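You operate a simulated robot arm through the tools that you are given. There is no shell and no other tool. Be economical: measure what you need, move in short steps, check, and stop when the job is done.

The job below is to be done with a simulated robot arm. You get a single attempt, and the scene is never put back.

Task
Put one of the steel strainers from the top of the narrow grey bench on the steel disc on the top of the long green bench. Push the green locker door shut. Fetch the paint can and set it on the shelf of the narrow grey bench. Pull the door open. The order is free. Set down upright: steel strainer, paint can.

The check looks at the end state, three seconds after you hand in, the way a careful person would. Anything else that was tipped, shoved, dropped, spilled or broken makes it a failure.

Robot
A 6-joint arm with a fingered hand on a trunk, on a base that drives. Base frame: it is fixed to the floor where the robot stands at the start and does not move with it; the origin is under the middle of the robot, x ahead of it, y to its left, z up; the surface under the hand at the start is at about z = 0.8. Units: m, rad, N and s.
With the tool pointing down near the work surface it reaches from about 0.3 to 0.74 m from the robot's upright axis, wherever it stands. Its first joint turns from -2.897 to 2.897 rad. Places, roughly: door [1.7, 2.3, 1]; green locker door [-1, -0.9, 0.9]; paint can [-1.5, 0, 1.25]; shelf of the narrow grey bench (22x72 cm) [0.48, -0.18, 0.26]; steel disc [0.75, -1, 0.75]; steel strainer [0.5, 0, 0.75]. Payload 4 kg.
The TCP is the grasp point between the finger pads, 0.026 m short of the fingertips. In the tool frame z runs along the fingers and y along their closing line. The gripper opens to 0.148 m. The gripper's body begins 0.073 m behind the TCP. The gripper is a hand of 3 fingers: y runs from the thumb to the fingers, the wrist lies at [0, 0, -0.239] in the tool frame, and closing takes about 1.5 s.
Orientation is that of the tool frame in the base frame, as a unit quaternion [w, x, y, z]. With the fingers straight down and closing along the base's y, the tool's x points along the base's -x, its y along +y and its z along -z.

Tools
- The arm moves only by the tool drive_tool. Its argument "rows" is a list of rows, each a list of 6 numbers: the shift along the tool's x, y, z in m, then the turn, a rotation vector about the tool's x, y, z in rad. In form: [[dx, dy, dz, rx, ry, rz], ...]. A call has 1 to 20 rows; each row shifts and turns the commanded pose from where the row before left it, along the tool's axes as they then stand. "hand" is the closure, from 0 (fully open) to 1 (shut), set as the call begins (left out, the last holds). Rows are played at 5 a second. More than 0.05 m and 0.15 rad between two rows, or a gripper value outside its range, and nothing of the call is played. Where a pose cannot be reached the arm comes as near as it can. A force on the tool above 40 N (or 10 N above the force at the start of the call, whichever is more), or a blocked arm, ends the call early, and 0.2 s more pass. Each finger travels about 0.153 m/s and halts on what it meets, pressing with about 30 N; the grip force reading is that of the motor and also rises with nothing between the fingers. The clock runs only during rows and for 0.2 s after the last one: add rows that do not move to give the fingers time. It gives the time, the measured TCP pose, the force on the tool (base axes), the opening and the grip force at its end, in the units of the frame above (readings bear some noise), with the torque about the TCP (base axes, N m) and any sound that the robot's microphone picked up.
- Cameras (640 x 400 px; columns grow to the right, rows downward): "scene" is now at [0.012, 0.1215, 1.418]; the picture's right is [-0.46, -0.89, 0.00], its down [-0.62, 0.32, -0.72] and it looks along [0.64, -0.33, -0.70] (base axes); focal length 284 px, centre (320, 200). "wrist" rides on the gripper at [0.068, -0.039, -0.09] in the tool frame; the picture's right is [0.50, 0.87, 0.00], its down [-0.66, 0.38, -0.65] and it looks along [-0.57, 0.33, 0.76] (tool axes); focal length 222 px, centre (320, 200).
- snapshot(camera): a new picture of that camera. The clock stands still meanwhile.
- slide_trunk(by): slides the trunk up (or, below 0, down) by that many m; the arm and the scene camera ride with it, the base frame stays. It gives what a move gives, with no picture.
- steer(legs): drives the robot by 1 to 6 legs, each [ahead, left, turn to the left] in m, m and rad, along the robot's own axes; the way and the turn of a leg run together, so that a leg with both is an arc; at most 1.5 m and 3.142 rad a leg. The arm and the cameras ride along, it lands a little off, and it stops where it bumps. It gives what a move gives.
- set_fingers(finger1, finger2, thumb_bend): sets how far each is bent, from 0 (flat) to 1 (curled in); at 0.3 the hand is open as for a grip, at 0.7 the pads meet at the TCP. One left out holds its place. A second passes; each finger stops where it meets its share of the squeeze, and holds until it gets a number again. A gripper value or a shape takes the hand back. It gives what a move gives, with no picture; readings hold the bend of each and the force on the fingers (four entries, about 0 where the hand has none), thumb and palm.
- grasp_type(shape): the hand has 3 fingers and takes this shape, open, in about a second: jaw (thumb against the fingers, like two jaws); tri (thumb and two fingers); tip (a fingertip pinch); poke (one finger out to press); point (the index stretched); flat (the hand flat); cup (the hand cupped); fist (a fist). The gripper value then closes the fingers along that shape, each until it touches; the sizes above hold for jaw. It gives what a move gives, with no picture.
- turn_head(pan, tilt): turns the head with the scene camera to pan (to the left, within 2.705 rad either way) and tilt (down, from -0.506 to 1.204), counted from straight ahead of the robot. It gives what a move gives.
- probe_pixels(camera, pixels): for up to 12 pixels [column, row] of the newest picture of that camera ("zoom" is the newest enlarged one), the place [x, y, z] in the base frame of the surface seen there, good to about 0.002 m. The clock stands still meanwhile.
- inspect(camera, box): a new picture of the part [left, top, right, bottom] of that camera's present view, enlarged. The clock stands still meanwhile.
- hand_in(): hands the job in; it is judged then, once.

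Go step by step. Measure first, check grasps and placings, and put right what went wrong. The budget is 110 turns and 90 pictures, counting those below and the enlarged ones. Unless the task says otherwise, let go and move clear before handing in, and close with one line.

The tools are called after "Call:" as name(argument=value, ...) on one line, values as JSON. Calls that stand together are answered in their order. drive_tool: Moves the arm, as the interface text tells. Its arguments: {"type":"object","properties":{"rows":{"type":"array","items":{"type":"array","items":{"type":"number"}}},"hand":{"type":"number"}},"required":["rows"]} The other tools are called the same way: slide_trunk (by) slides the trunk up or down; grasp_type (shape) gives the hand a shape; set_fingers (finger1, finger2, thumb_bend) moves the fingers one by one; steer (legs) drives the base; turn_head (pan, tilt) turns the head that bears the scene camera; snapshot (camera) takes a picture; probe_pixels (camera, pixels) gives the place of the surface under pixels of a picture; inspect (camera, box) takes an enlarged picture of a part of a camera's view; hand_in () hands the job in.

At the start:

```text
t: 0.0
tool_pos: [0.49, 0.0304, 1.061]
orientation: [0.0, 0.0, 1.0, 0.0]
contact_force: [-1.0, -0.1, 0.0]
wrist_torque: [-0.01, -0.01, -0.02]
gripper_width: 0.1478
grip_force: 0.2
shape: jaw
bend: [0.3, 0.3, 0.3]
finger forces: [0.0, 0.0, 0.0, 0.0, 0.0, 0.1]
trunk travel left (down, up): [-0.375, 0.215]
robot x, y, heading: [-0.0014, -0.0038, -0.002]
head pan, tilt: [-0.475, 0.773]
```

scene: 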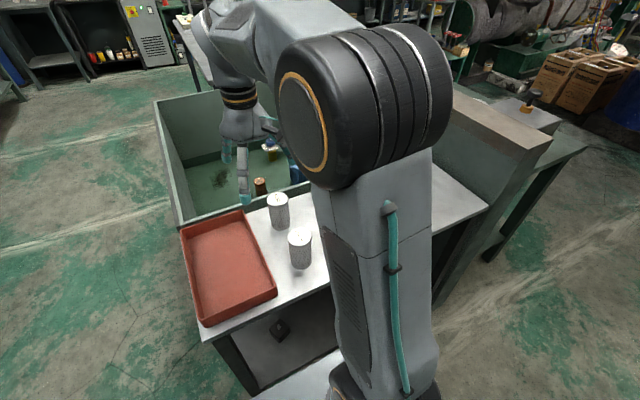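
wrist: 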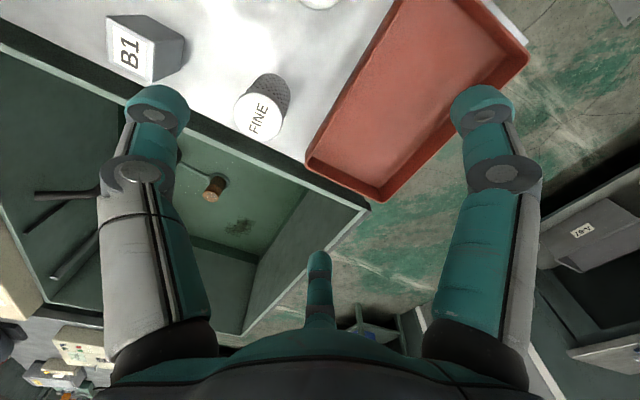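

The start views show the grey bench with two white/mesh cylinders near (278,210) and (300,248), a red tray and a green bin behind. I'll look around, starting with the bench.

Call:
inspect(camera="scene", box=[160, 120, 360, 300])

Call:
probe_pixels(camera="scene", pixels=[[278, 198], [300, 236], [300, 270], [280, 228], [250, 220], [270, 290], [205, 325], [300, 290], [280, 330], [275, 150], [470, 210]])

Call:
inspect(camera="wrist", box=[80, 0, 400, 200])

Call:
turn_head(pan=-0.95, tilt=0.5)

Call:
snapshot(camera="scene")

```text
2.22 times, centred on (260, 210) of scene
```

zoom: 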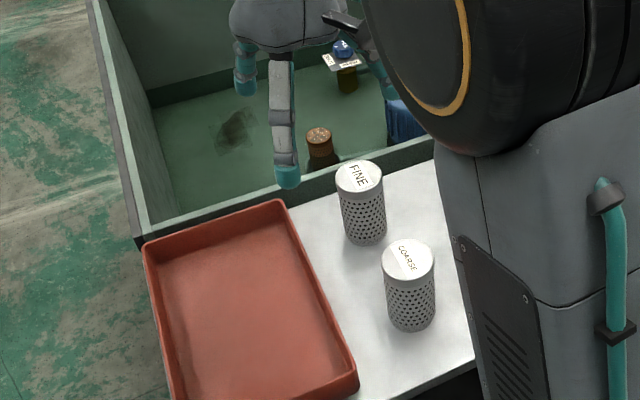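

```text
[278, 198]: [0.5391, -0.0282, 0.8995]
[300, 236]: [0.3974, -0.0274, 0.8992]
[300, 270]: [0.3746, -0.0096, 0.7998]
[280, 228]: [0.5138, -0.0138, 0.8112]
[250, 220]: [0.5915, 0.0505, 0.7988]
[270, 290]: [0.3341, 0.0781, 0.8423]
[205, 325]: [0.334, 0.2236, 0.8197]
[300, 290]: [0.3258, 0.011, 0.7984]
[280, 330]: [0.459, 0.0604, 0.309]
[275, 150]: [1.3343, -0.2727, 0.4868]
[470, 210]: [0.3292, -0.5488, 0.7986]
```

```text
2.00 times, centred on (240, 100) of wrist
```

zoom: 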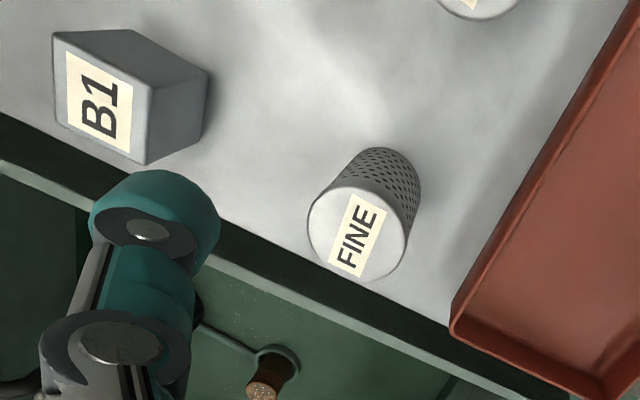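

```text
t: 0.9
tool_pos: [0.4901, 0.0309, 1.0612]
orientation: [0.001, 0.0, 1.0, -0.001]
contact_force: [0.5, 0.2, -1.2]
wrist_torque: [0.01, 0.02, 0.03]
gripper_width: 0.148
grip_force: 0.1
shape: jaw
bend: [0.3, 0.3, 0.3]
finger forces: [0.0, 0.1, 0.0, 0.0, 0.1, 0.0]
trunk travel left (down, up): [-0.375, 0.215]
robot x, y, heading: [0.0003, 0.001, 0.001]
head pan, tilt: [-0.949, 0.499]
```

```text
85 pictures are left
```

scene: 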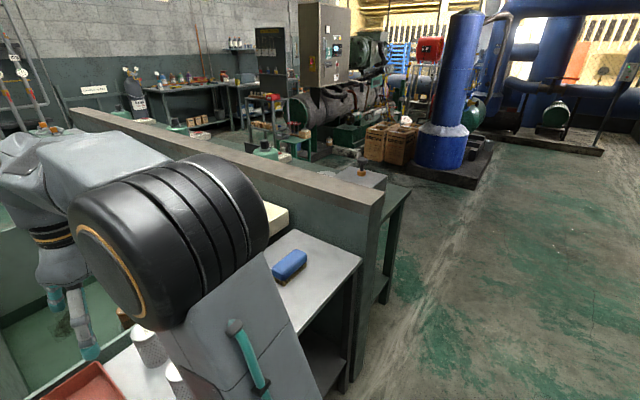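

The bench top has a partition on its right, with another table beyond near (360,180). I'll pan around to find the disc, locker, can and door.

Call:
probe_pixels(camera="scene", pixels=[[360, 175], [378, 200], [330, 270], [345, 260], [290, 262], [230, 155], [140, 125], [100, 120], [405, 195], [350, 340], [265, 150], [180, 130]])

Call:
turn_head(pan=-1.9, tilt=0.4)

Call:
snapshot(camera="scene")

Call:
turn_head(pan=-2.7, tilt=0.4)

Call:
snapshot(camera="scene")

Call:
turn_head(pan=2.3, tilt=0.4)

Call:
snapshot(camera="scene")

Call:
turn_head(pan=0.9, tilt=0.3)

Call:
snapshot(camera="scene")

```text
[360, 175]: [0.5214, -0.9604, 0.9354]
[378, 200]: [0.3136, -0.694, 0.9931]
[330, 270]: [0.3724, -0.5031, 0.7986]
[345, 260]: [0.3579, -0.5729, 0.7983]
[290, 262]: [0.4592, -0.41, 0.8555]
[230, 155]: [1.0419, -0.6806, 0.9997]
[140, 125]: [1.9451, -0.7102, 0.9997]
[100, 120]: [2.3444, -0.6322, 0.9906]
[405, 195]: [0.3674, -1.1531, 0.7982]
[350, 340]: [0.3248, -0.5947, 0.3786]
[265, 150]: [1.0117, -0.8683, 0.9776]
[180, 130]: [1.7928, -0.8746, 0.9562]
```

```text
t: 2.1
tool_pos: [0.49, 0.0307, 1.0624]
orientation: [0.001, 0.0, 1.0, 0.0]
contact_force: [-0.8, -0.4, 0.1]
wrist_torque: [0.02, 0.0, 0.04]
gripper_width: 0.1481
grip_force: 0.1
shape: jaw
bend: [0.3, 0.3, 0.3]
finger forces: [0.0, 0.1, 0.1, 0.1, 0.1, 0.0]
trunk travel left (down, up): [-0.375, 0.215]
robot x, y, heading: [0.0022, 0.0022, -0.001]
head pan, tilt: [-1.901, 0.4]
```

```text
84 pictures are left
```

scene: 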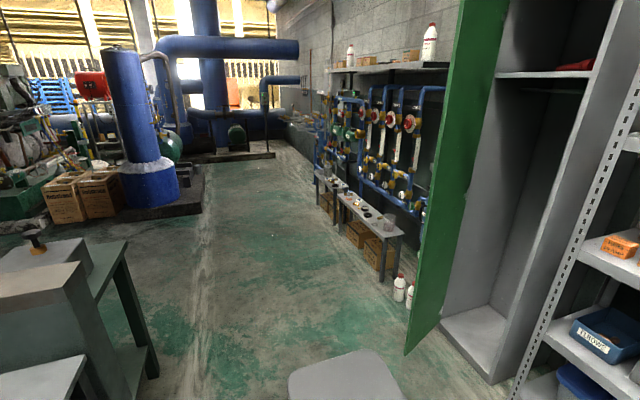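

```text
t: 3.3
tool_pos: [0.4897, 0.0299, 1.0611]
orientation: [0.0, 0.0, 1.0, 0.0]
contact_force: [0.6, 0.2, 0.3]
wrist_torque: [0.04, 0.01, 0.03]
gripper_width: 0.1483
grip_force: 0.1
shape: jaw
bend: [0.3, 0.3, 0.3]
finger forces: [0.0, 0.0, 0.1, 0.1, 0.0, 0.1]
trunk travel left (down, up): [-0.375, 0.215]
robot x, y, heading: [-0.0008, 0.0003, -0.003]
head pan, tilt: [-2.7, 0.4]
```

```text
83 pictures are left
```

scene: 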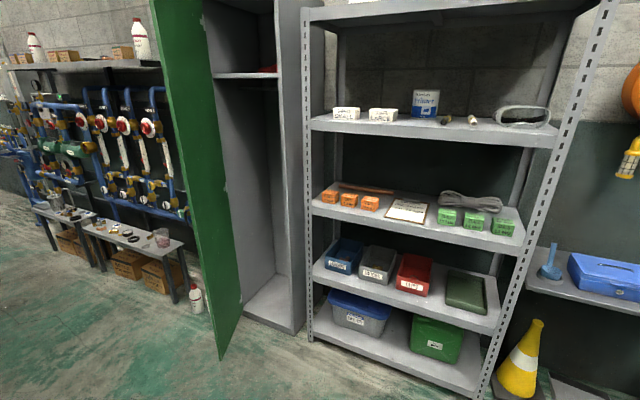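

```text
t: 7.2
tool_pos: [0.4895, 0.0311, 1.0628]
orientation: [0.0, 0.0, 1.0, 0.0]
contact_force: [0.1, -0.2, -0.5]
wrist_torque: [-0.02, 0.01, 0.03]
gripper_width: 0.1482
grip_force: 0.1
shape: jaw
bend: [0.3, 0.3, 0.3]
finger forces: [0.0, 0.0, 0.1, 0.0, 0.0, 0.1]
trunk travel left (down, up): [-0.375, 0.215]
robot x, y, heading: [-0.0001, 0.0031, -0.005]
head pan, tilt: [2.3, 0.4]
```

```text
82 pictures are left
```

scene: 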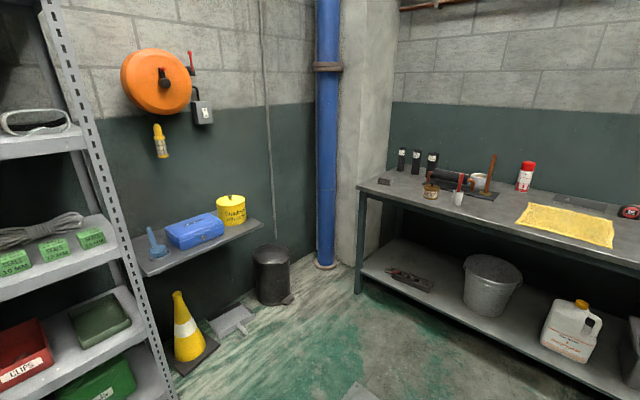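

```text
t: 8.7
tool_pos: [0.4902, 0.0296, 1.0617]
orientation: [0.0, 0.0, 1.0, 0.0]
contact_force: [0.7, 0.3, -0.1]
wrist_torque: [-0.02, 0.0, -0.02]
gripper_width: 0.1479
grip_force: 0.1
shape: jaw
bend: [0.3, 0.3, 0.3]
finger forces: [0.0, 0.0, 0.1, 0.0, 0.0, 0.1]
trunk travel left (down, up): [-0.375, 0.215]
robot x, y, heading: [0.001, 0.0048, -0.001]
head pan, tilt: [0.901, 0.3]
```

```text
81 pictures are left
```

scene: 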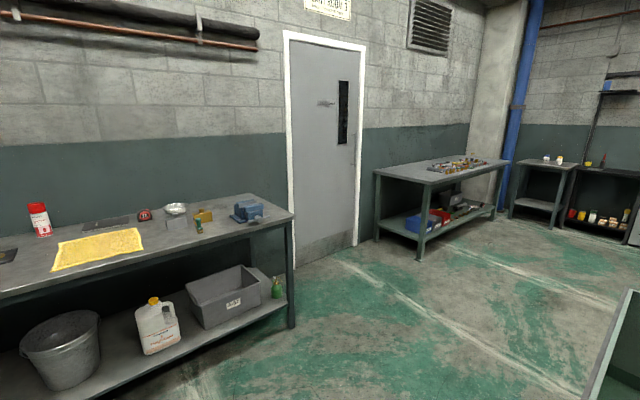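

Paint can is at (425,103) in the pan -2.7 view, locker door green standing open, door is at (325,150) in the current view. Zooming in on the door.

Call:
inspect(camera="scene", box=[270, 20, 390, 290])

Call:
probe_pixels(camera="scene", pixels=[[290, 150], [362, 150], [325, 105], [343, 112], [335, 240], [299, 150], [355, 150], [297, 262], [356, 242], [355, 165], [240, 260], [430, 200]])

Call:
turn_head(pan=-2.7, tilt=0.2)

Call:
inspect(camera="scene", box=[300, 60, 580, 240])

Call:
snapshot(camera="scene")

```text
1.48 times, centred on (330, 155) of scene
```

zoom: 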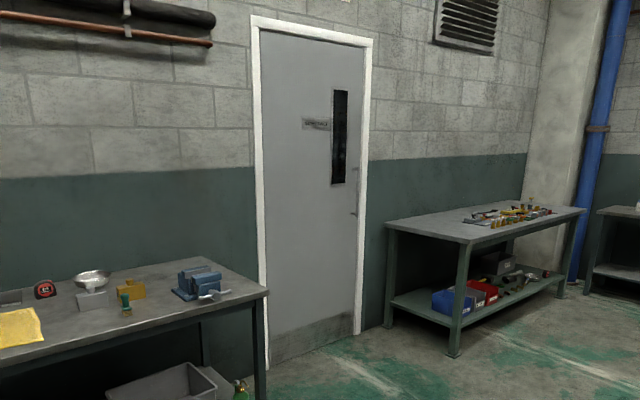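

```text
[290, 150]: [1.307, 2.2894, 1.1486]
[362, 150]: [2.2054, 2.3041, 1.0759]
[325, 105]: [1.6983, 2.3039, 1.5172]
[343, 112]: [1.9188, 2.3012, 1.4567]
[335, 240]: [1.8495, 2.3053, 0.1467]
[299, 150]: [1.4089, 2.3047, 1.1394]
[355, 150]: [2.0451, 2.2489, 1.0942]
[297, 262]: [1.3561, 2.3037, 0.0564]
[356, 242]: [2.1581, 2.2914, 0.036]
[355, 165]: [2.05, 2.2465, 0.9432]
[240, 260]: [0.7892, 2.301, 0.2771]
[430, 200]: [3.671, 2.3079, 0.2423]
```

```text
t: 11.7
tool_pos: [0.4889, 0.0312, 1.0613]
orientation: [0.0, -0.001, 1.0, 0.001]
contact_force: [-0.1, 0.4, -0.9]
wrist_torque: [-0.01, 0.0, 0.02]
gripper_width: 0.148
grip_force: 0.0
shape: jaw
bend: [0.3, 0.3, 0.3]
finger forces: [0.0, 0.1, 0.1, 0.0, 0.0, 0.0]
trunk travel left (down, up): [-0.375, 0.215]
robot x, y, heading: [-0.0025, 0.0014, 0.002]
head pan, tilt: [-2.7, 0.201]
```

```text
2.22 times, centred on (440, 150) of scene
```

zoom: 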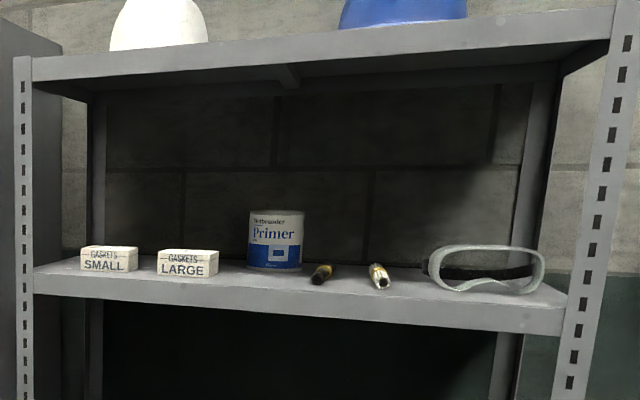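

```text
78 pictures are left
```

scene: 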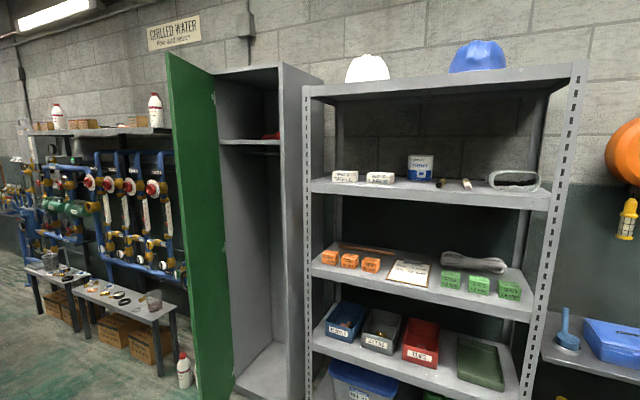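

The Primer can sits at (420,167) with small objects near it; probing can, shelf, locker geometry.

Call:
probe_pixels(camera="scene", pixels=[[420, 156], [408, 168], [420, 168], [432, 168], [420, 182], [420, 189], [380, 178], [441, 183], [466, 185], [420, 97], [330, 188], [545, 205]])

Call:
probe_pixels(camera="scene", pixels=[[170, 60], [190, 390], [213, 85], [232, 370], [222, 140], [285, 75], [300, 250], [270, 350], [215, 200], [222, 240], [250, 200], [180, 200]])

Call:
inspect(camera="scene", box=[150, 40, 310, 400])

```text
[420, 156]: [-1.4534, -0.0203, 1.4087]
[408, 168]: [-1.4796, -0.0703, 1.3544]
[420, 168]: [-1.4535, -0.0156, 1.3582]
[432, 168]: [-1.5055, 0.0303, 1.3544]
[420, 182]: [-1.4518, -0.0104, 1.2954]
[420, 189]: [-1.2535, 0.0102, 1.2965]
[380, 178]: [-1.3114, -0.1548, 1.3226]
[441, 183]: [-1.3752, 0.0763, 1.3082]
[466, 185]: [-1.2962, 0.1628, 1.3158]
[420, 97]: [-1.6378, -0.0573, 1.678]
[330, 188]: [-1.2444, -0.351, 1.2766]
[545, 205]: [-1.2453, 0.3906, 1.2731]
```

```text
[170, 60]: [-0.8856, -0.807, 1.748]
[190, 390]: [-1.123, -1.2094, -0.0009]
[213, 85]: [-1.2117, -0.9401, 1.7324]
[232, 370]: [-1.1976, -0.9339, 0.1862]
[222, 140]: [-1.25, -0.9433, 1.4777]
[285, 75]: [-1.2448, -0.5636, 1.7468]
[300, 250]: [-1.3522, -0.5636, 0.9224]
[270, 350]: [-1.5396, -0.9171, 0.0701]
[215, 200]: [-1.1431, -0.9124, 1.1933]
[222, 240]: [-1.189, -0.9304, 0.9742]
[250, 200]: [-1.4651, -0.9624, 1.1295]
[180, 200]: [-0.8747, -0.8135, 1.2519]
```

```text
1.11 times, centred on (230, 220) of scene
```

zoom: 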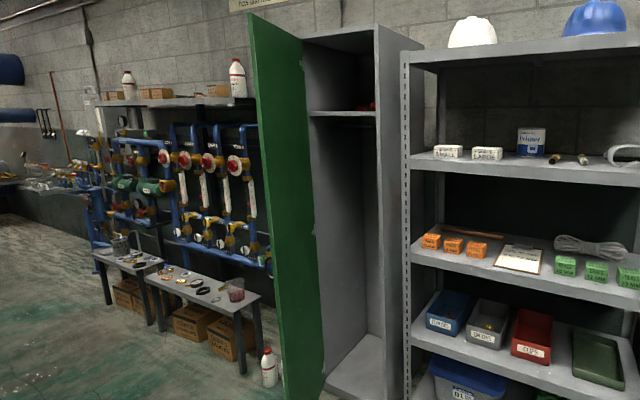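

Geometry is clear: FINE strainer centre ≈(0.539,-0.028), lid top z 0.90. I'll move over it and check with the wrist camera.

Call:
drive_tool(rows=[[-0.025, -0.03, 0, 0, 0, 0], [-0.024, -0.029, 0, 0, 0, 0], [0, 0, 0.045, 0, 0, 0], [0, 0, 0.045, 0, 0, 0], [0, 0, 0, 0, 0, 0]], hand=0)

Call:
snapshot(camera="wrist")

```text
t: 12.9
tool_pos: [0.5371, -0.0292, 0.9713]
orientation: [0.001, -0.001, 1.0, 0.0]
contact_force: [0.4, -0.8, 0.4]
wrist_torque: [0.01, -0.01, -0.02]
gripper_width: 0.1476
grip_force: 0.0
shape: jaw
bend: [0.3, 0.3, 0.3]
finger forces: [0.0, 0.0, 0.0, 0.0, 0.0, 0.0]
trunk travel left (down, up): [-0.375, 0.215]
robot x, y, heading: [0.0004, 0.0012, -0.001]
head pan, tilt: [-2.7, 0.201]
```

```text
76 pictures are left
```

wrist: 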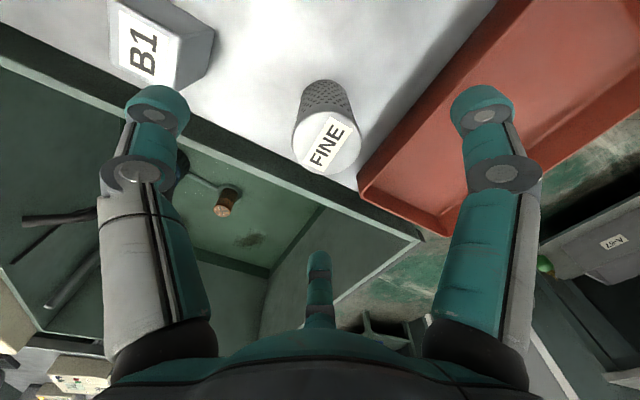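

The FINE lid shows at (327,142), almost exactly below the grasp point. Probing the lid edges and tray clearance.

Call:
probe_pixels(camera="wrist", pixels=[[327, 142], [297, 141], [357, 141], [326, 170], [326, 113], [362, 195], [360, 185]])

```text
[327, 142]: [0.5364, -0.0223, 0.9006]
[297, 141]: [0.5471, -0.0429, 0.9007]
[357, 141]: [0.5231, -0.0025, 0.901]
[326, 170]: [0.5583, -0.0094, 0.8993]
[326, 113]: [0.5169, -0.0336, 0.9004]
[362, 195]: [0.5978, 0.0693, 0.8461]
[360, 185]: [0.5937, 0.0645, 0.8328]
```

Lid centre (0.536,-0.022), radius 0.024. I'll shift 7 mm, partly close and descend to z≈0.872 (fingertips near the tray's rim level), then close.

Call:
drive_tool(rows=[[0, 0.007, 0, 0, 0, 0], [0, 0, 0.03, 0, 0, 0], [0, 0, 0.03, 0, 0, 0], [0, 0, 0.025, 0, 0, 0], [0, 0, 0.015, 0, 0, 0], [0, 0, 0, 0, 0, 0]], hand=0.3)

Call:
drive_tool(rows=[[0, 0, 0, 0, 0, 0], [0, 0, 0, 0, 0, 0], [0, 0, 0, 0, 0, 0], [0, 0, 0, 0, 0, 0], [0, 0, 0, 0, 0, 0], [0, 0, 0, 0, 0, 0], [0, 0, 0, 0, 0, 0]], hand=1)

Call:
snapshot(camera="wrist")

```text
t: 14.3
tool_pos: [0.538, -0.0224, 0.8695]
orientation: [0.0, 0.0, 1.0, 0.0]
contact_force: [-0.4, -0.1, -0.2]
wrist_torque: [-0.01, 0.01, 0.0]
gripper_width: 0.1041
grip_force: 0.1
shape: jaw
bend: [0.28, 0.28, 0.74]
finger forces: [0.0, 0.1, 0.0, 0.0, 0.0, 0.0]
trunk travel left (down, up): [-0.375, 0.215]
robot x, y, heading: [-0.0015, 0.0019, -0.003]
head pan, tilt: [-2.7, 0.201]
```

```text
t: 15.9
tool_pos: [0.5377, -0.0219, 0.8711]
orientation: [0.0, 0.0, 1.0, -0.001]
contact_force: [0.3, 0.1, -0.2]
wrist_torque: [-0.02, -0.01, -0.02]
gripper_width: 0.047
grip_force: 30.0
shape: jaw
bend: [0.77, 0.77, 0.7]
finger forces: [27.0, 27.4, 0.0, 0.0, 26.8, 0.0]
trunk travel left (down, up): [-0.375, 0.215]
robot x, y, heading: [0.0002, 0.0003, -0.002]
head pan, tilt: [-2.7, 0.201]
```

```text
75 pictures are left
```

wrist: 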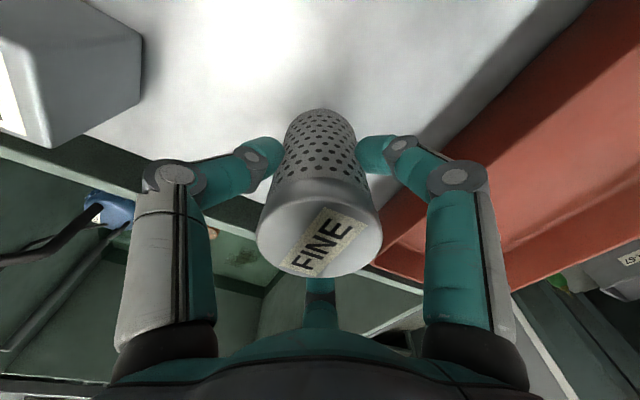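

Strainer is gripped (width 0.047, ~27 N). Lifting straight up, then I'll back off and drive right to see the long green bench.

Call:
drive_tool(rows=[[0, 0, -0.03, 0, 0, 0], [0, 0, -0.045, 0, 0, 0], [0, 0, -0.045, 0, 0, 0], [0, 0, -0.045, 0, 0, 0], [0, 0, -0.045, 0, 0, 0], [0, 0, -0.045, 0, 0, 0], [0, 0, 0, 0, 0, 0]])

Call:
steer(legs=[[-0.35, 0, 0], [0, -1.0, 0]])

Call:
turn_head(pan=-0.4, tilt=0.5)

Call:
snapshot(camera="scene")

```text
t: 17.5
tool_pos: [0.5379, -0.0207, 1.1276]
orientation: [0.0, 0.0, 1.0, 0.0]
contact_force: [-0.1, -0.1, -2.0]
wrist_torque: [0.01, 0.01, 0.01]
gripper_width: 0.0469
grip_force: 30.3
shape: jaw
bend: [0.77, 0.77, 0.7]
finger forces: [27.2, 27.4, 0.0, 0.1, 27.0, 0.0]
trunk travel left (down, up): [-0.375, 0.215]
robot x, y, heading: [-0.0008, -0.0008, -0.002]
head pan, tilt: [-2.7, 0.201]
```

```text
t: 24.6
tool_pos: [0.1929, -1.0264, 1.1271]
orientation: [0.0, -0.001, 1.0, 0.0]
contact_force: [-0.6, 0.3, -1.7]
wrist_torque: [-0.03, 0.01, 0.0]
gripper_width: 0.0467
grip_force: 30.2
shape: jaw
bend: [0.77, 0.77, 0.7]
finger forces: [27.2, 27.4, 0.0, 0.0, 27.0, 0.1]
trunk travel left (down, up): [-0.375, 0.215]
robot x, y, heading: [-0.3422, -1.0081, -0.001]
head pan, tilt: [-2.7, 0.201]
```

```text
t: 26.7
tool_pos: [0.1939, -1.0265, 1.127]
orientation: [0.0, -0.002, 1.0, 0.0]
contact_force: [-0.8, -0.5, -2.5]
wrist_torque: [0.04, -0.05, 0.01]
gripper_width: 0.0471
grip_force: 30.0
shape: jaw
bend: [0.77, 0.77, 0.7]
finger forces: [27.1, 27.3, 0.0, 0.0, 27.0, 0.0]
trunk travel left (down, up): [-0.375, 0.215]
robot x, y, heading: [-0.3451, -1.0074, 0.003]
head pan, tilt: [-0.4, 0.499]
```

```text
74 pictures are left
```

scene: 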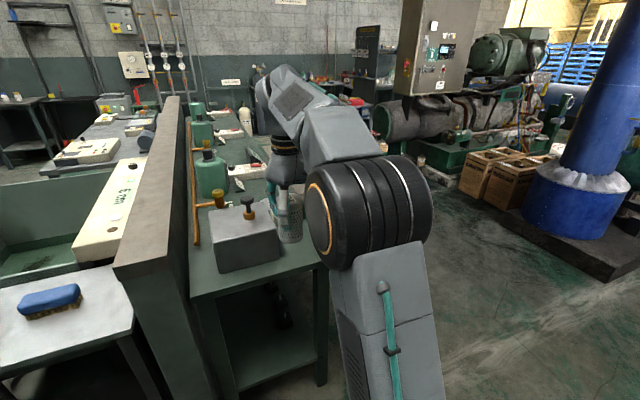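

The disc is hidden behind the arm. I'll drive around to the bench's open (−y) side, facing it, and look.

Call:
steer(legs=[[0, -0.8, 0], [1.05, 0, 0], [0, 0, 1.571]])

Call:
turn_head(pan=0.3, tilt=0.6)

Call:
snapshot(camera="scene")

Call:
snapshot(camera="wrist")

```text
t: 39.7
tool_pos: [0.7107, -1.2636, 1.1259]
orientation: [0.0, -0.705, 0.709, 0.0]
contact_force: [-0.5, 0.0, -1.9]
wrist_torque: [0.01, -0.02, -0.02]
gripper_width: 0.0468
grip_force: 29.7
shape: jaw
bend: [0.77, 0.77, 0.7]
finger forces: [26.7, 27.4, 0.1, 0.0, 26.9, 0.0]
trunk travel left (down, up): [-0.375, 0.215]
robot x, y, heading: [0.6862, -1.8029, 1.565]
head pan, tilt: [-0.4, 0.499]
```

```text
t: 40.8
tool_pos: [0.7118, -1.2627, 1.1266]
orientation: [0.0, -0.704, 0.71, 0.0]
contact_force: [0.4, -0.7, -3.3]
wrist_torque: [0.01, 0.04, -0.02]
gripper_width: 0.0465
grip_force: 30.2
shape: jaw
bend: [0.77, 0.77, 0.7]
finger forces: [26.8, 27.5, 0.0, 0.0, 26.9, 0.0]
trunk travel left (down, up): [-0.375, 0.215]
robot x, y, heading: [0.6861, -1.7964, 1.572]
head pan, tilt: [0.3, 0.6]
```

```text
73 pictures are left
```

scene: 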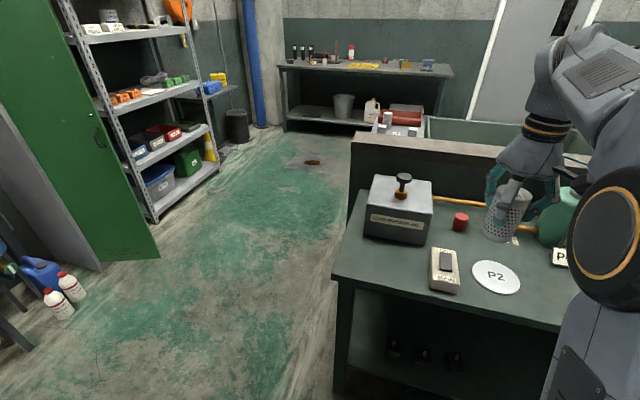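

```text
72 pictures are left
```

wrist: 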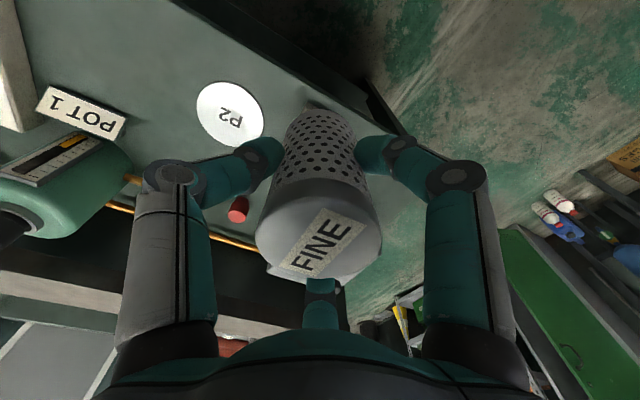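

The steel disc labelled P2 is at (496,277) in the scene view. Measuring it and neighbours.

Call:
probe_pixels(camera="scene", pixels=[[496, 277], [472, 274], [521, 280], [497, 261], [496, 294], [460, 220], [445, 270], [560, 258], [400, 210], [450, 297]])

Call:
probe_pixels(camera="wrist", pixels=[[230, 114], [197, 105], [262, 122], [100, 100], [238, 210]])

Call:
inspect(camera="scene", box=[330, 140, 640, 340])

```text
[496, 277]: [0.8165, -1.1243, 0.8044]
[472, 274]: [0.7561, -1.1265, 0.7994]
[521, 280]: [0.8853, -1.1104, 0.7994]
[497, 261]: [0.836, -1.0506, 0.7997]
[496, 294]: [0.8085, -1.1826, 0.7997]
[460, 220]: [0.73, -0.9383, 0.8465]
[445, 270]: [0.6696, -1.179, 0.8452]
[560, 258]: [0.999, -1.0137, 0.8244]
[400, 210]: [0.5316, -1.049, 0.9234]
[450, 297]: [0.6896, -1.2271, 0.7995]
```

```text
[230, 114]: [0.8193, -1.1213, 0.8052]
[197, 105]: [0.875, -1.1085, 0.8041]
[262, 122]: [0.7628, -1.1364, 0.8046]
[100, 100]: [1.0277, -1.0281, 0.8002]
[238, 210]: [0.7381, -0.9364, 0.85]
```

```text
2.00 times, centred on (485, 240) of scene
```

zoom: 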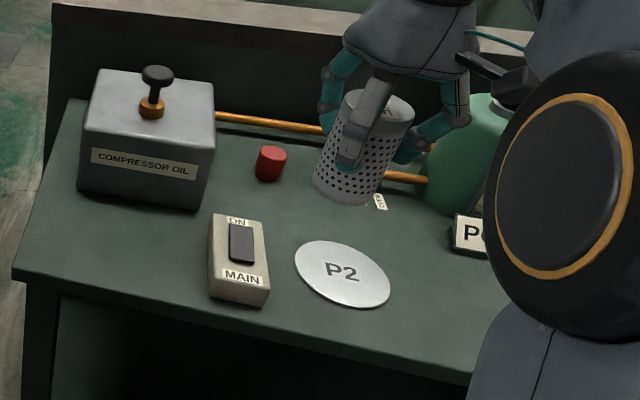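

Disc centre (0.819,-1.122), top z 0.8045. Moving the strainer above it, down to about 12 mm above contact.

Call:
drive_tool(rows=[[-0.036, -0.027, 0, 0, 0, 0], [-0.035, -0.027, 0, 0, 0, 0], [-0.035, -0.027, 0, 0, 0, 0], [-0.035, -0.027, 0, 0, 0, 0], [0, 0, 0.048, 0, 0, 0], [0, 0, 0.048, 0, 0, 0], [0, 0, 0.048, 0, 0, 0], [0, 0, 0.048, 0, 0, 0], [0, 0, 0.036, 0, 0, 0], [0, 0, 0.01, 0, 0, 0], [0, 0, 0, 0, 0, 0]])

Call:
snapshot(camera="scene")

```text
t: 43.2
tool_pos: [0.778, -1.1769, 0.8863]
orientation: [0.001, -0.705, 0.709, 0.0]
contact_force: [1.2, -0.1, -2.1]
wrist_torque: [0.02, 0.0, -0.04]
gripper_width: 0.0466
grip_force: 29.9
shape: jaw
bend: [0.77, 0.77, 0.7]
finger forces: [27.3, 28.2, 0.0, 0.0, 27.4, 0.0]
out of reach, approached as far as the arm can: row 3, 4
trunk travel left (down, up): [-0.375, 0.215]
robot x, y, heading: [0.6853, -1.7997, 1.561]
head pan, tilt: [0.3, 0.6]
```

```text
70 pictures are left
```

scene: 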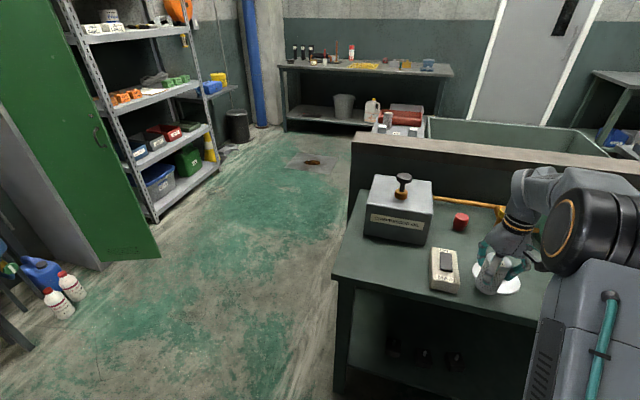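

Reach was limited at height; now at (0.778,-1.177,0.886), so I shift the remaining 41 mm / 55 mm.

Call:
drive_tool(rows=[[-0.018, -0.014, 0, 0, 0, 0], [-0.018, -0.014, 0, 0, 0, 0], [-0.019, -0.013, 0, 0, 0, 0], [0, 0, 0, 0, 0, 0]])

```text
t: 44.2
tool_pos: [0.8197, -1.1226, 0.8868]
orientation: [0.0, -0.706, 0.709, -0.001]
contact_force: [0.5, -0.1, -2.6]
wrist_torque: [-0.01, -0.03, -0.02]
gripper_width: 0.0467
grip_force: 30.3
shape: jaw
bend: [0.77, 0.77, 0.7]
finger forces: [27.1, 28.1, 0.0, 0.0, 27.4, 0.0]
trunk travel left (down, up): [-0.375, 0.215]
robot x, y, heading: [0.6838, -1.8012, 1.565]
head pan, tilt: [0.3, 0.6]
```

Centred over the disc. Lowering the last 10 mm gently.

Call:
drive_tool(rows=[[0, 0, 0.005, 0, 0, 0], [0, 0, 0.004, 0, 0, 0], [0, 0, 0.001, 0, 0, 0], [0, 0, 0, 0, 0, 0]])

Call:
inspect(camera="scene", box=[420, 200, 560, 320])

```text
t: 45.2
tool_pos: [0.8178, -1.1231, 0.8773]
orientation: [-0.001, -0.705, 0.71, 0.0]
contact_force: [1.0, -0.3, -1.7]
wrist_torque: [0.01, 0.02, -0.01]
gripper_width: 0.0467
grip_force: 30.7
shape: jaw
bend: [0.77, 0.77, 0.7]
finger forces: [27.2, 28.0, 0.0, 0.1, 27.5, 0.0]
trunk travel left (down, up): [-0.375, 0.215]
robot x, y, heading: [0.6862, -1.8018, 1.56]
head pan, tilt: [0.3, 0.6]
```

```text
3.33 times, centred on (490, 260) of scene
```

zoom: 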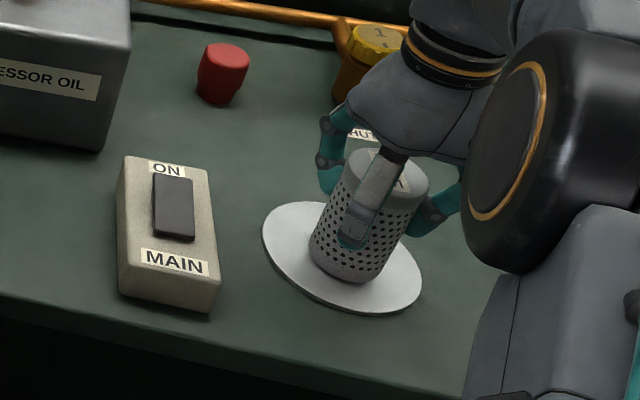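

Almost touching; force still carries the weight. One or two mm more until force changes, then release.

Call:
drive_tool(rows=[[0, 0, 0.001, 0, 0, 0], [0, 0, 0.0005, 0, 0, 0], [0, 0, 0, 0, 0, 0]])

```text
t: 46.0
tool_pos: [0.8193, -1.1228, 0.8757]
orientation: [0.0, -0.705, 0.709, 0.0]
contact_force: [0.6, 0.1, -2.3]
wrist_torque: [0.01, 0.04, -0.02]
gripper_width: 0.0464
grip_force: 30.1
shape: jaw
bend: [0.77, 0.77, 0.7]
finger forces: [27.3, 28.1, 0.1, 0.1, 27.3, 0.0]
trunk travel left (down, up): [-0.375, 0.215]
robot x, y, heading: [0.6867, -1.8021, 1.563]
head pan, tilt: [0.3, 0.6]
```

Call:
drive_tool(rows=[[0, 0, 0.001, 0, 0, 0], [0, 0, 0.001, 0, 0, 0], [0, 0, 0.0005, 0, 0, 0], [0, 0, 0, 0, 0, 0]])

```text
t: 47.0
tool_pos: [0.819, -1.1239, 0.8745]
orientation: [0.002, -0.705, 0.709, 0.002]
contact_force: [-0.3, 1.2, 14.2]
wrist_torque: [0.04, -0.04, 0.01]
gripper_width: 0.0466
grip_force: 29.9
shape: jaw
bend: [0.77, 0.77, 0.7]
finger forces: [28.9, 30.0, 0.0, 0.1, 28.9, 0.0]
trunk travel left (down, up): [-0.375, 0.215]
robot x, y, heading: [0.6825, -1.7983, 1.566]
head pan, tilt: [0.3, 0.6]
```

Contact made (14 N up). Ease 1 mm up, open, and rise straight.

Call:
drive_tool(rows=[[0, 0, -0.001, 0, 0, 0], [0, 0, 0, 0, 0, 0]])

Call:
drive_tool(rows=[[0, 0, 0, 0, 0, 0], [0, 0, 0, 0, 0, 0], [0, 0, 0, 0, 0, 0], [0, 0, 0, 0, 0, 0], [0, 0, 0, 0, 0, 0]], hand=0.1)

Call:
inspect(camera="scene", box=[420, 200, 560, 320])

```text
t: 47.6
tool_pos: [0.8204, -1.124, 0.8738]
orientation: [0.0, -0.705, 0.709, 0.0]
contact_force: [1.0, 2.1, 12.5]
wrist_torque: [0.11, -0.05, 0.0]
gripper_width: 0.0467
grip_force: 30.1
shape: jaw
bend: [0.77, 0.77, 0.7]
finger forces: [28.3, 30.0, 0.0, 0.0, 29.9, 0.1]
trunk travel left (down, up): [-0.375, 0.215]
robot x, y, heading: [0.686, -1.8006, 1.563]
head pan, tilt: [0.3, 0.6]
```

```text
t: 48.8
tool_pos: [0.8184, -1.1228, 0.8719]
orientation: [0.0, -0.705, 0.71, 0.001]
contact_force: [0.0, -0.4, 0.3]
wrist_torque: [0.0, 0.01, -0.03]
gripper_width: 0.133
grip_force: 0.1
shape: jaw
bend: [0.25, 0.25, 0.34]
finger forces: [0.0, 0.0, 0.0, 0.1, 0.0, 0.1]
trunk travel left (down, up): [-0.375, 0.215]
robot x, y, heading: [0.6848, -1.8023, 1.564]
head pan, tilt: [0.3, 0.6]
```

```text
3.33 times, centred on (490, 260) of scene
```

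zoom: 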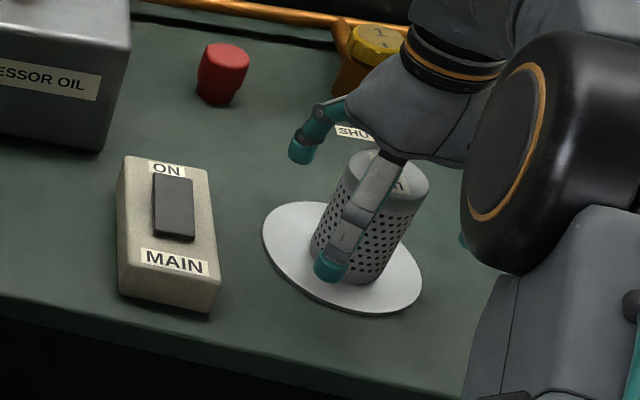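

Strainer stands on the disc, hand open. Rising straight, then pulling back.

Call:
drive_tool(rows=[[0, 0, -0.03, 0, 0, 0], [0, 0, -0.03, 0, 0, 0], [0, 0, -0.03, 0, 0, 0], [0.03, 0, -0.03, 0, 0, 0], [0.04, 0.02, -0.02, 0, 0, 0], [0.04, 0.02, -0.02, 0, 0, 0], [0.04, 0.02, -0.02, 0, 0, 0], [0.04, 0.02, -0.02, 0, 0, 0], [0, 0, 0, 0, 0, 0]])

Call:
snapshot(camera="scene")

```text
t: 50.8
tool_pos: [0.7358, -1.3154, 1.0743]
orientation: [0.001, -0.705, 0.709, 0.0]
contact_force: [0.0, 0.0, 0.0]
wrist_torque: [-0.02, -0.04, -0.01]
gripper_width: 0.1333
grip_force: 0.1
shape: jaw
bend: [0.25, 0.25, 0.34]
finger forces: [0.0, 0.1, 0.1, 0.0, 0.0, 0.0]
trunk travel left (down, up): [-0.375, 0.215]
robot x, y, heading: [0.6883, -1.8001, 1.568]
head pan, tilt: [0.3, 0.6]
```

```text
67 pictures are left
```

scene: 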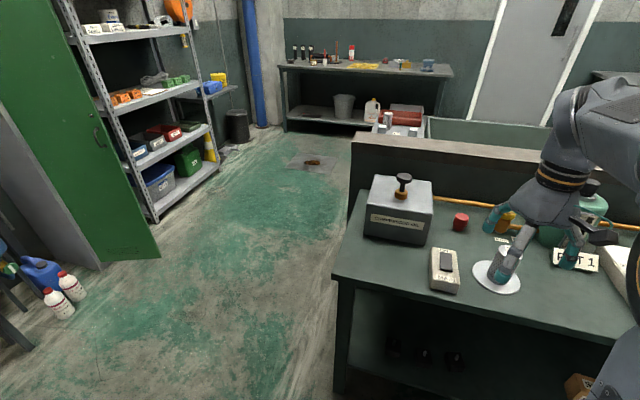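

The disc region (497,270) is partly covered by a finger; zooming to confirm the strainer's state.

Call:
inspect(camera="scene", box=[430, 190, 580, 310])

Call:
snapshot(camera="wrist")

```text
3.33 times, centred on (505, 250) of scene
```

zoom: 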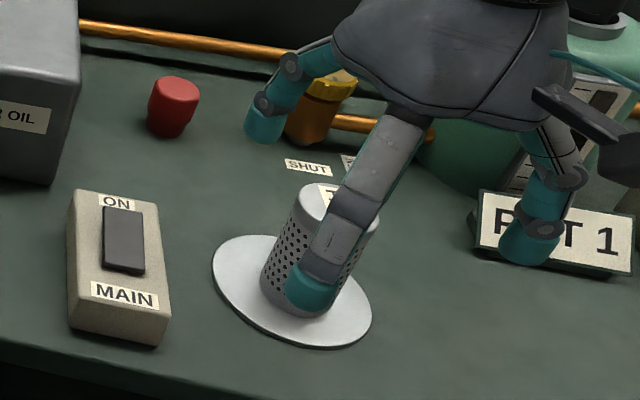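

```text
65 pictures are left
```

wrist: 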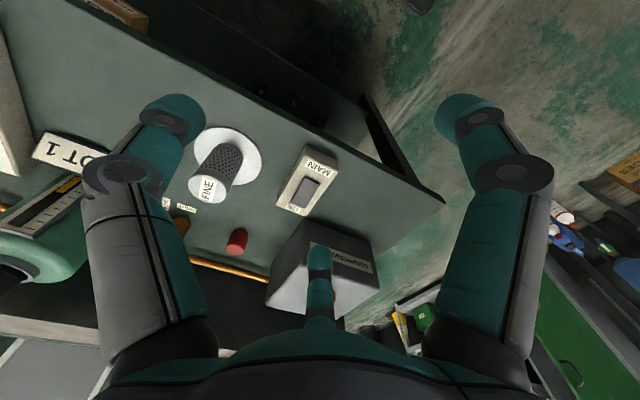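

Strainer stands upright on the disc. Next the locker door: measuring its outer face, handle (98,138) and the bottles near it for a safe approach.

Call:
probe_pixels(camera="scene", pixels=[[98, 138], [155, 255], [105, 265], [70, 285], [55, 300], [40, 275], [60, 60], [30, 100], [95, 100], [20, 340], [140, 200]])

Call:
steer(legs=[[0, 0.95, 0], [0.3, 0, 0], [0, 0, 1.03]])

Call:
turn_head(pan=0.0, tilt=0.5)

Call:
snapshot(camera="scene")

```text
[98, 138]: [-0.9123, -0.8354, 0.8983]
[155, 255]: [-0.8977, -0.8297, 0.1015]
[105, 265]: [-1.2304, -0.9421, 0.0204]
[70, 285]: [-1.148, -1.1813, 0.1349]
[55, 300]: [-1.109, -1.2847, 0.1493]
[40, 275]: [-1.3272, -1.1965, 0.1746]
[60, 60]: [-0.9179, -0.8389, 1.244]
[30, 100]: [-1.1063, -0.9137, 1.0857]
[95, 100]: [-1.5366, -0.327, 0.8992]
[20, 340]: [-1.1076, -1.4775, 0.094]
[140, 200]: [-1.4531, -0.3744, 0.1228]
```

```text
t: 60.1
tool_pos: [-0.6718, -1.1947, 1.0739]
orientation: [0.0, 0.962, -0.272, 0.0]
contact_force: [-0.1, -0.3, -0.4]
wrist_torque: [0.0, 0.03, 0.01]
gripper_width: 0.133
grip_force: 0.0
shape: jaw
bend: [0.25, 0.25, 0.34]
finger forces: [0.1, 0.0, 0.1, 0.0, 0.0, 0.1]
trunk travel left (down, up): [-0.375, 0.215]
robot x, y, heading: [-0.2814, -1.4922, 2.592]
head pan, tilt: [0.3, 0.6]
```

```text
t: 60.9
tool_pos: [-0.6732, -1.195, 1.074]
orientation: [0.0, 0.962, -0.272, 0.001]
contact_force: [-0.3, 1.1, 0.7]
wrist_torque: [0.01, 0.04, 0.01]
gripper_width: 0.133
grip_force: 0.0
shape: jaw
bend: [0.25, 0.25, 0.34]
finger forces: [0.1, 0.0, 0.0, 0.0, 0.0, 0.0]
trunk travel left (down, up): [-0.375, 0.215]
robot x, y, heading: [-0.279, -1.4909, 2.591]
head pan, tilt: [0.0, 0.499]
```

```text
64 pictures are left
```

scene: 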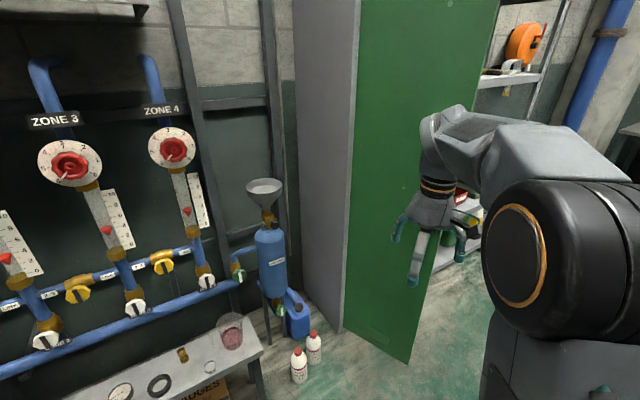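

Door outer face is clear from here, handle at z≈0.9, and bottles on the floor at (-1.13,-1.23). I'll pitch the hand to horizontal (pointing forward) with small forward shift, hand closed.

Call:
drive_tool(rows=[[-0.015, 0, 0, 0, -0.15, 0], [-0.0148, 0, 0.0022, 0, -0.15, 0], [-0.0143, 0, 0.0044, 0, -0.15, 0], [-0.0135, 0, 0.0065, 0, -0.15, 0], [-0.0124, 0, 0.0085, 0, -0.15, 0], [-0.011, 0, 0.0102, 0, -0.15, 0], [-0.0093, 0, 0.0117, 0, -0.15, 0], [-0.0075, 0, 0.013, 0, -0.15, 0], [-0.0054, 0, 0.014, 0, -0.15, 0], [-0.0033, 0, 0.0146, 0, -0.15, 0], [0, 0, 0, 0, -0.071, 0], [0, 0, 0, 0, 0, 0]], hand=1)

Call:
snapshot(camera="scene")

```text
t: 63.5
tool_pos: [-0.7588, -1.1088, 1.0961]
orientation: [-0.218, 0.778, -0.256, -0.531]
contact_force: [0.3, -0.4, 0.8]
wrist_torque: [-0.01, 0.02, 0.02]
gripper_width: 0.0
grip_force: 30.2
shape: jaw
bend: [0.7, 0.7, 0.7]
finger forces: [0.1, 0.1, 0.0, 0.0, 0.0, 0.0]
out of reach, approached as far as the arm can: row 7, 8, 9, 10
trunk travel left (down, up): [-0.375, 0.215]
robot x, y, heading: [-0.2823, -1.4907, 2.592]
head pan, tilt: [0.0, 0.499]
```

```text
63 pictures are left
```

scene: 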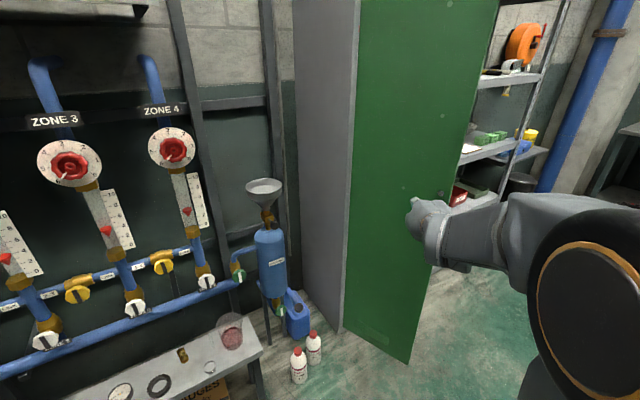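

The tool only reached ~20° below horizontal with a small twist. Trying the correction while extending forward 0.1 m.

Call:
drive_tool(rows=[[-0.014, 0.005, 0.037, -0.048, -0.118, 0.014], [-0.009, 0.003, 0.038, -0.048, -0.118, 0.014], [-0.004, 0.001, 0.04, -0.048, -0.118, 0.014], [0, 0, 0, 0, 0, 0]])

```text
t: 64.5
tool_pos: [-0.8607, -1.0454, 1.0942]
orientation: [0.19, -0.681, 0.19, 0.681]
contact_force: [-0.2, 0.0, -0.6]
wrist_torque: [0.02, -0.01, 0.03]
gripper_width: 0.0003
grip_force: 30.1
shape: jaw
bend: [0.7, 0.7, 0.7]
finger forces: [0.0, 0.0, 0.1, 0.0, 0.0, 0.1]
trunk travel left (down, up): [-0.375, 0.215]
robot x, y, heading: [-0.2817, -1.4904, 2.589]
head pan, tilt: [0.0, 0.499]
```

Now horizontal at (-0.861,-1.045,1.094). Strafe right 0.1 and drive ahead 0.15 to sit just off the door's outer face, then push with the arm.

Call:
steer(legs=[[0, -0.1, 0], [0.15, 0, 0]])

Call:
drive_tool(rows=[[0, 0, 0.02, 0, 0, 0], [0, 0, 0.02, 0, 0, 0], [0, 0, 0.02, 0, 0, 0], [0, 0, 0.02, 0, 0, 0], [0, 0, 0.02, 0, 0, 0], [0, 0, 0.02, 0, 0, 0], [0, 0, 0.02, 0, 0, 0], [0, 0, 0, 0, 0, 0]])

Call:
snapshot(camera="scene")

```text
t: 66.6
tool_pos: [-0.9356, -0.88, 1.094]
orientation: [0.192, -0.681, 0.192, 0.681]
contact_force: [0.0, -0.4, -0.1]
wrist_torque: [0.01, -0.01, 0.02]
gripper_width: 0.0
grip_force: 30.0
shape: jaw
bend: [0.7, 0.7, 0.7]
finger forces: [0.0, 0.1, 0.0, 0.0, 0.0, 0.0]
trunk travel left (down, up): [-0.375, 0.215]
robot x, y, heading: [-0.3592, -1.3241, 2.587]
head pan, tilt: [0.0, 0.499]
```

```text
t: 68.4
tool_pos: [-1.0532, -0.8058, 1.0948]
orientation: [0.191, -0.681, 0.19, 0.681]
contact_force: [0.8, 0.5, 0.3]
wrist_torque: [0.0, -0.02, 0.01]
gripper_width: 0.0
grip_force: 30.1
shape: jaw
bend: [0.7, 0.7, 0.7]
finger forces: [0.0, 0.1, 0.0, 0.1, 0.0, 0.0]
trunk travel left (down, up): [-0.375, 0.215]
robot x, y, heading: [-0.3578, -1.3251, 2.595]
head pan, tilt: [0.0, 0.499]
```

```text
62 pictures are left
```

scene: 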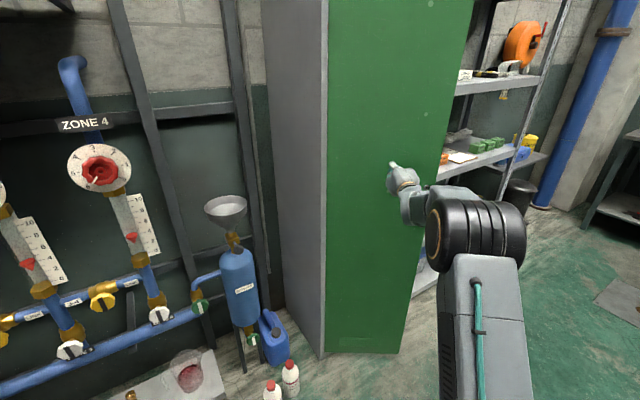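

Door follows with negligible force. Drive 0.12 ahead, then push the rest with the arm.

Call:
steer(legs=[[0.12, 0, 0]])

Call:
drive_tool(rows=[[0, 0, 0.01, 0, 0, 0], [0, 0, 0.01, 0, 0, 0], [0, 0, 0.01, 0, 0, 0], [0, 0, 0.01, 0, 0, 0], [0, 0, 0.01, 0, 0, 0], [0, 0, 0.01, 0, 0, 0], [0, 0, 0, 0, 0, 0]])

Call:
snapshot(camera="scene")

```text
t: 69.6
tool_pos: [-1.1576, -0.7436, 1.0946]
orientation: [0.19, -0.681, 0.189, 0.681]
contact_force: [-0.6, 0.2, -0.4]
wrist_torque: [-0.01, -0.05, 0.01]
gripper_width: 0.0
grip_force: 30.2
shape: jaw
bend: [0.7, 0.7, 0.7]
finger forces: [0.1, 0.1, 0.0, 0.0, 0.0, 0.0]
trunk travel left (down, up): [-0.375, 0.215]
robot x, y, heading: [-0.4605, -1.2641, 2.586]
head pan, tilt: [0.0, 0.499]
```

```text
t: 71.0
tool_pos: [-1.1939, -0.7144, 1.0975]
orientation: [0.193, -0.68, 0.194, 0.681]
contact_force: [23.0, -5.6, 1.4]
wrist_torque: [0.0, 0.02, -0.12]
gripper_width: 0.0002
grip_force: 29.9
shape: jaw
bend: [0.7, 0.7, 0.7]
finger forces: [0.1, 0.0, 0.1, 0.1, 0.0, 0.1]
trunk travel left (down, up): [-0.375, 0.215]
robot x, y, heading: [-0.4591, -1.2642, 2.584]
head pan, tilt: [0.0, 0.499]
stopped in row 6: the force on the tool passed its limit at 45 N (the readings are from after the stop); the commanded pose is now the measured one
```

```text
61 pictures are left
```

scene: 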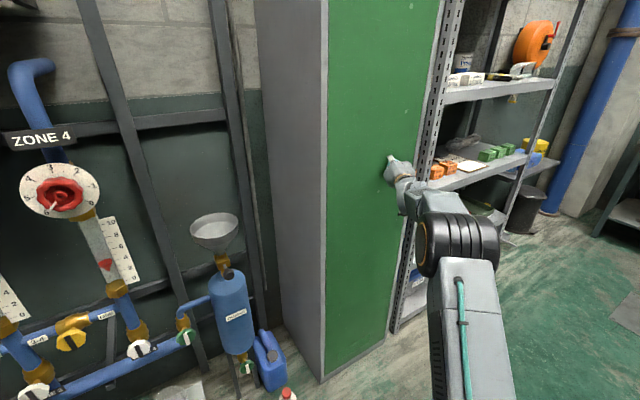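

Force rose to 45 N: the door seems seated. Checking door plane with probes.

Call:
probe_pixels(camera="scene", pixels=[[335, 200], [400, 100], [435, 20], [380, 320], [340, 350], [325, 200]])

Call:
drive_tool(rows=[[0, 0, -0.03, 0, 0, 0], [0, 0, -0.03, 0, 0, 0], [0, 0, -0.03, 0, 0, 0], [0, 0, 0, 0, 0, 0]])

Call:
inspect(camera="scene", box=[240, 0, 560, 400])

```text
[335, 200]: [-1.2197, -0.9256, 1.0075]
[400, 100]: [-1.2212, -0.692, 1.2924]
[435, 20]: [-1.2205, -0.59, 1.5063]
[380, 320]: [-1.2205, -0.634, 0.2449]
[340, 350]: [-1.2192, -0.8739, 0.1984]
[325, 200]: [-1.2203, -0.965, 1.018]
```

```text
t: 72.0
tool_pos: [-1.1187, -0.7618, 1.0974]
orientation: [-0.192, 0.681, -0.192, -0.68]
contact_force: [1.1, 0.9, -0.1]
wrist_torque: [0.0, -0.06, 0.01]
gripper_width: 0.0
grip_force: 29.7
shape: jaw
bend: [0.7, 0.7, 0.7]
finger forces: [0.0, 0.1, 0.0, 0.1, 0.1, 0.1]
trunk travel left (down, up): [-0.375, 0.215]
robot x, y, heading: [-0.4628, -1.2648, 2.592]
head pan, tilt: [0.0, 0.499]
```

```text
1.00 times, centred on (400, 200) of scene (not enlarged: the box is as wide or as high as the picture)
```

zoom: 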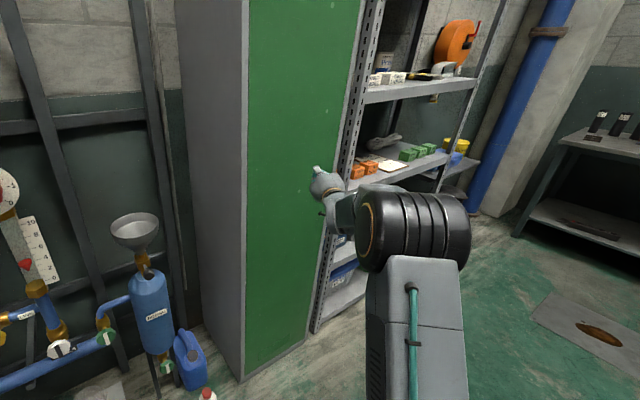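

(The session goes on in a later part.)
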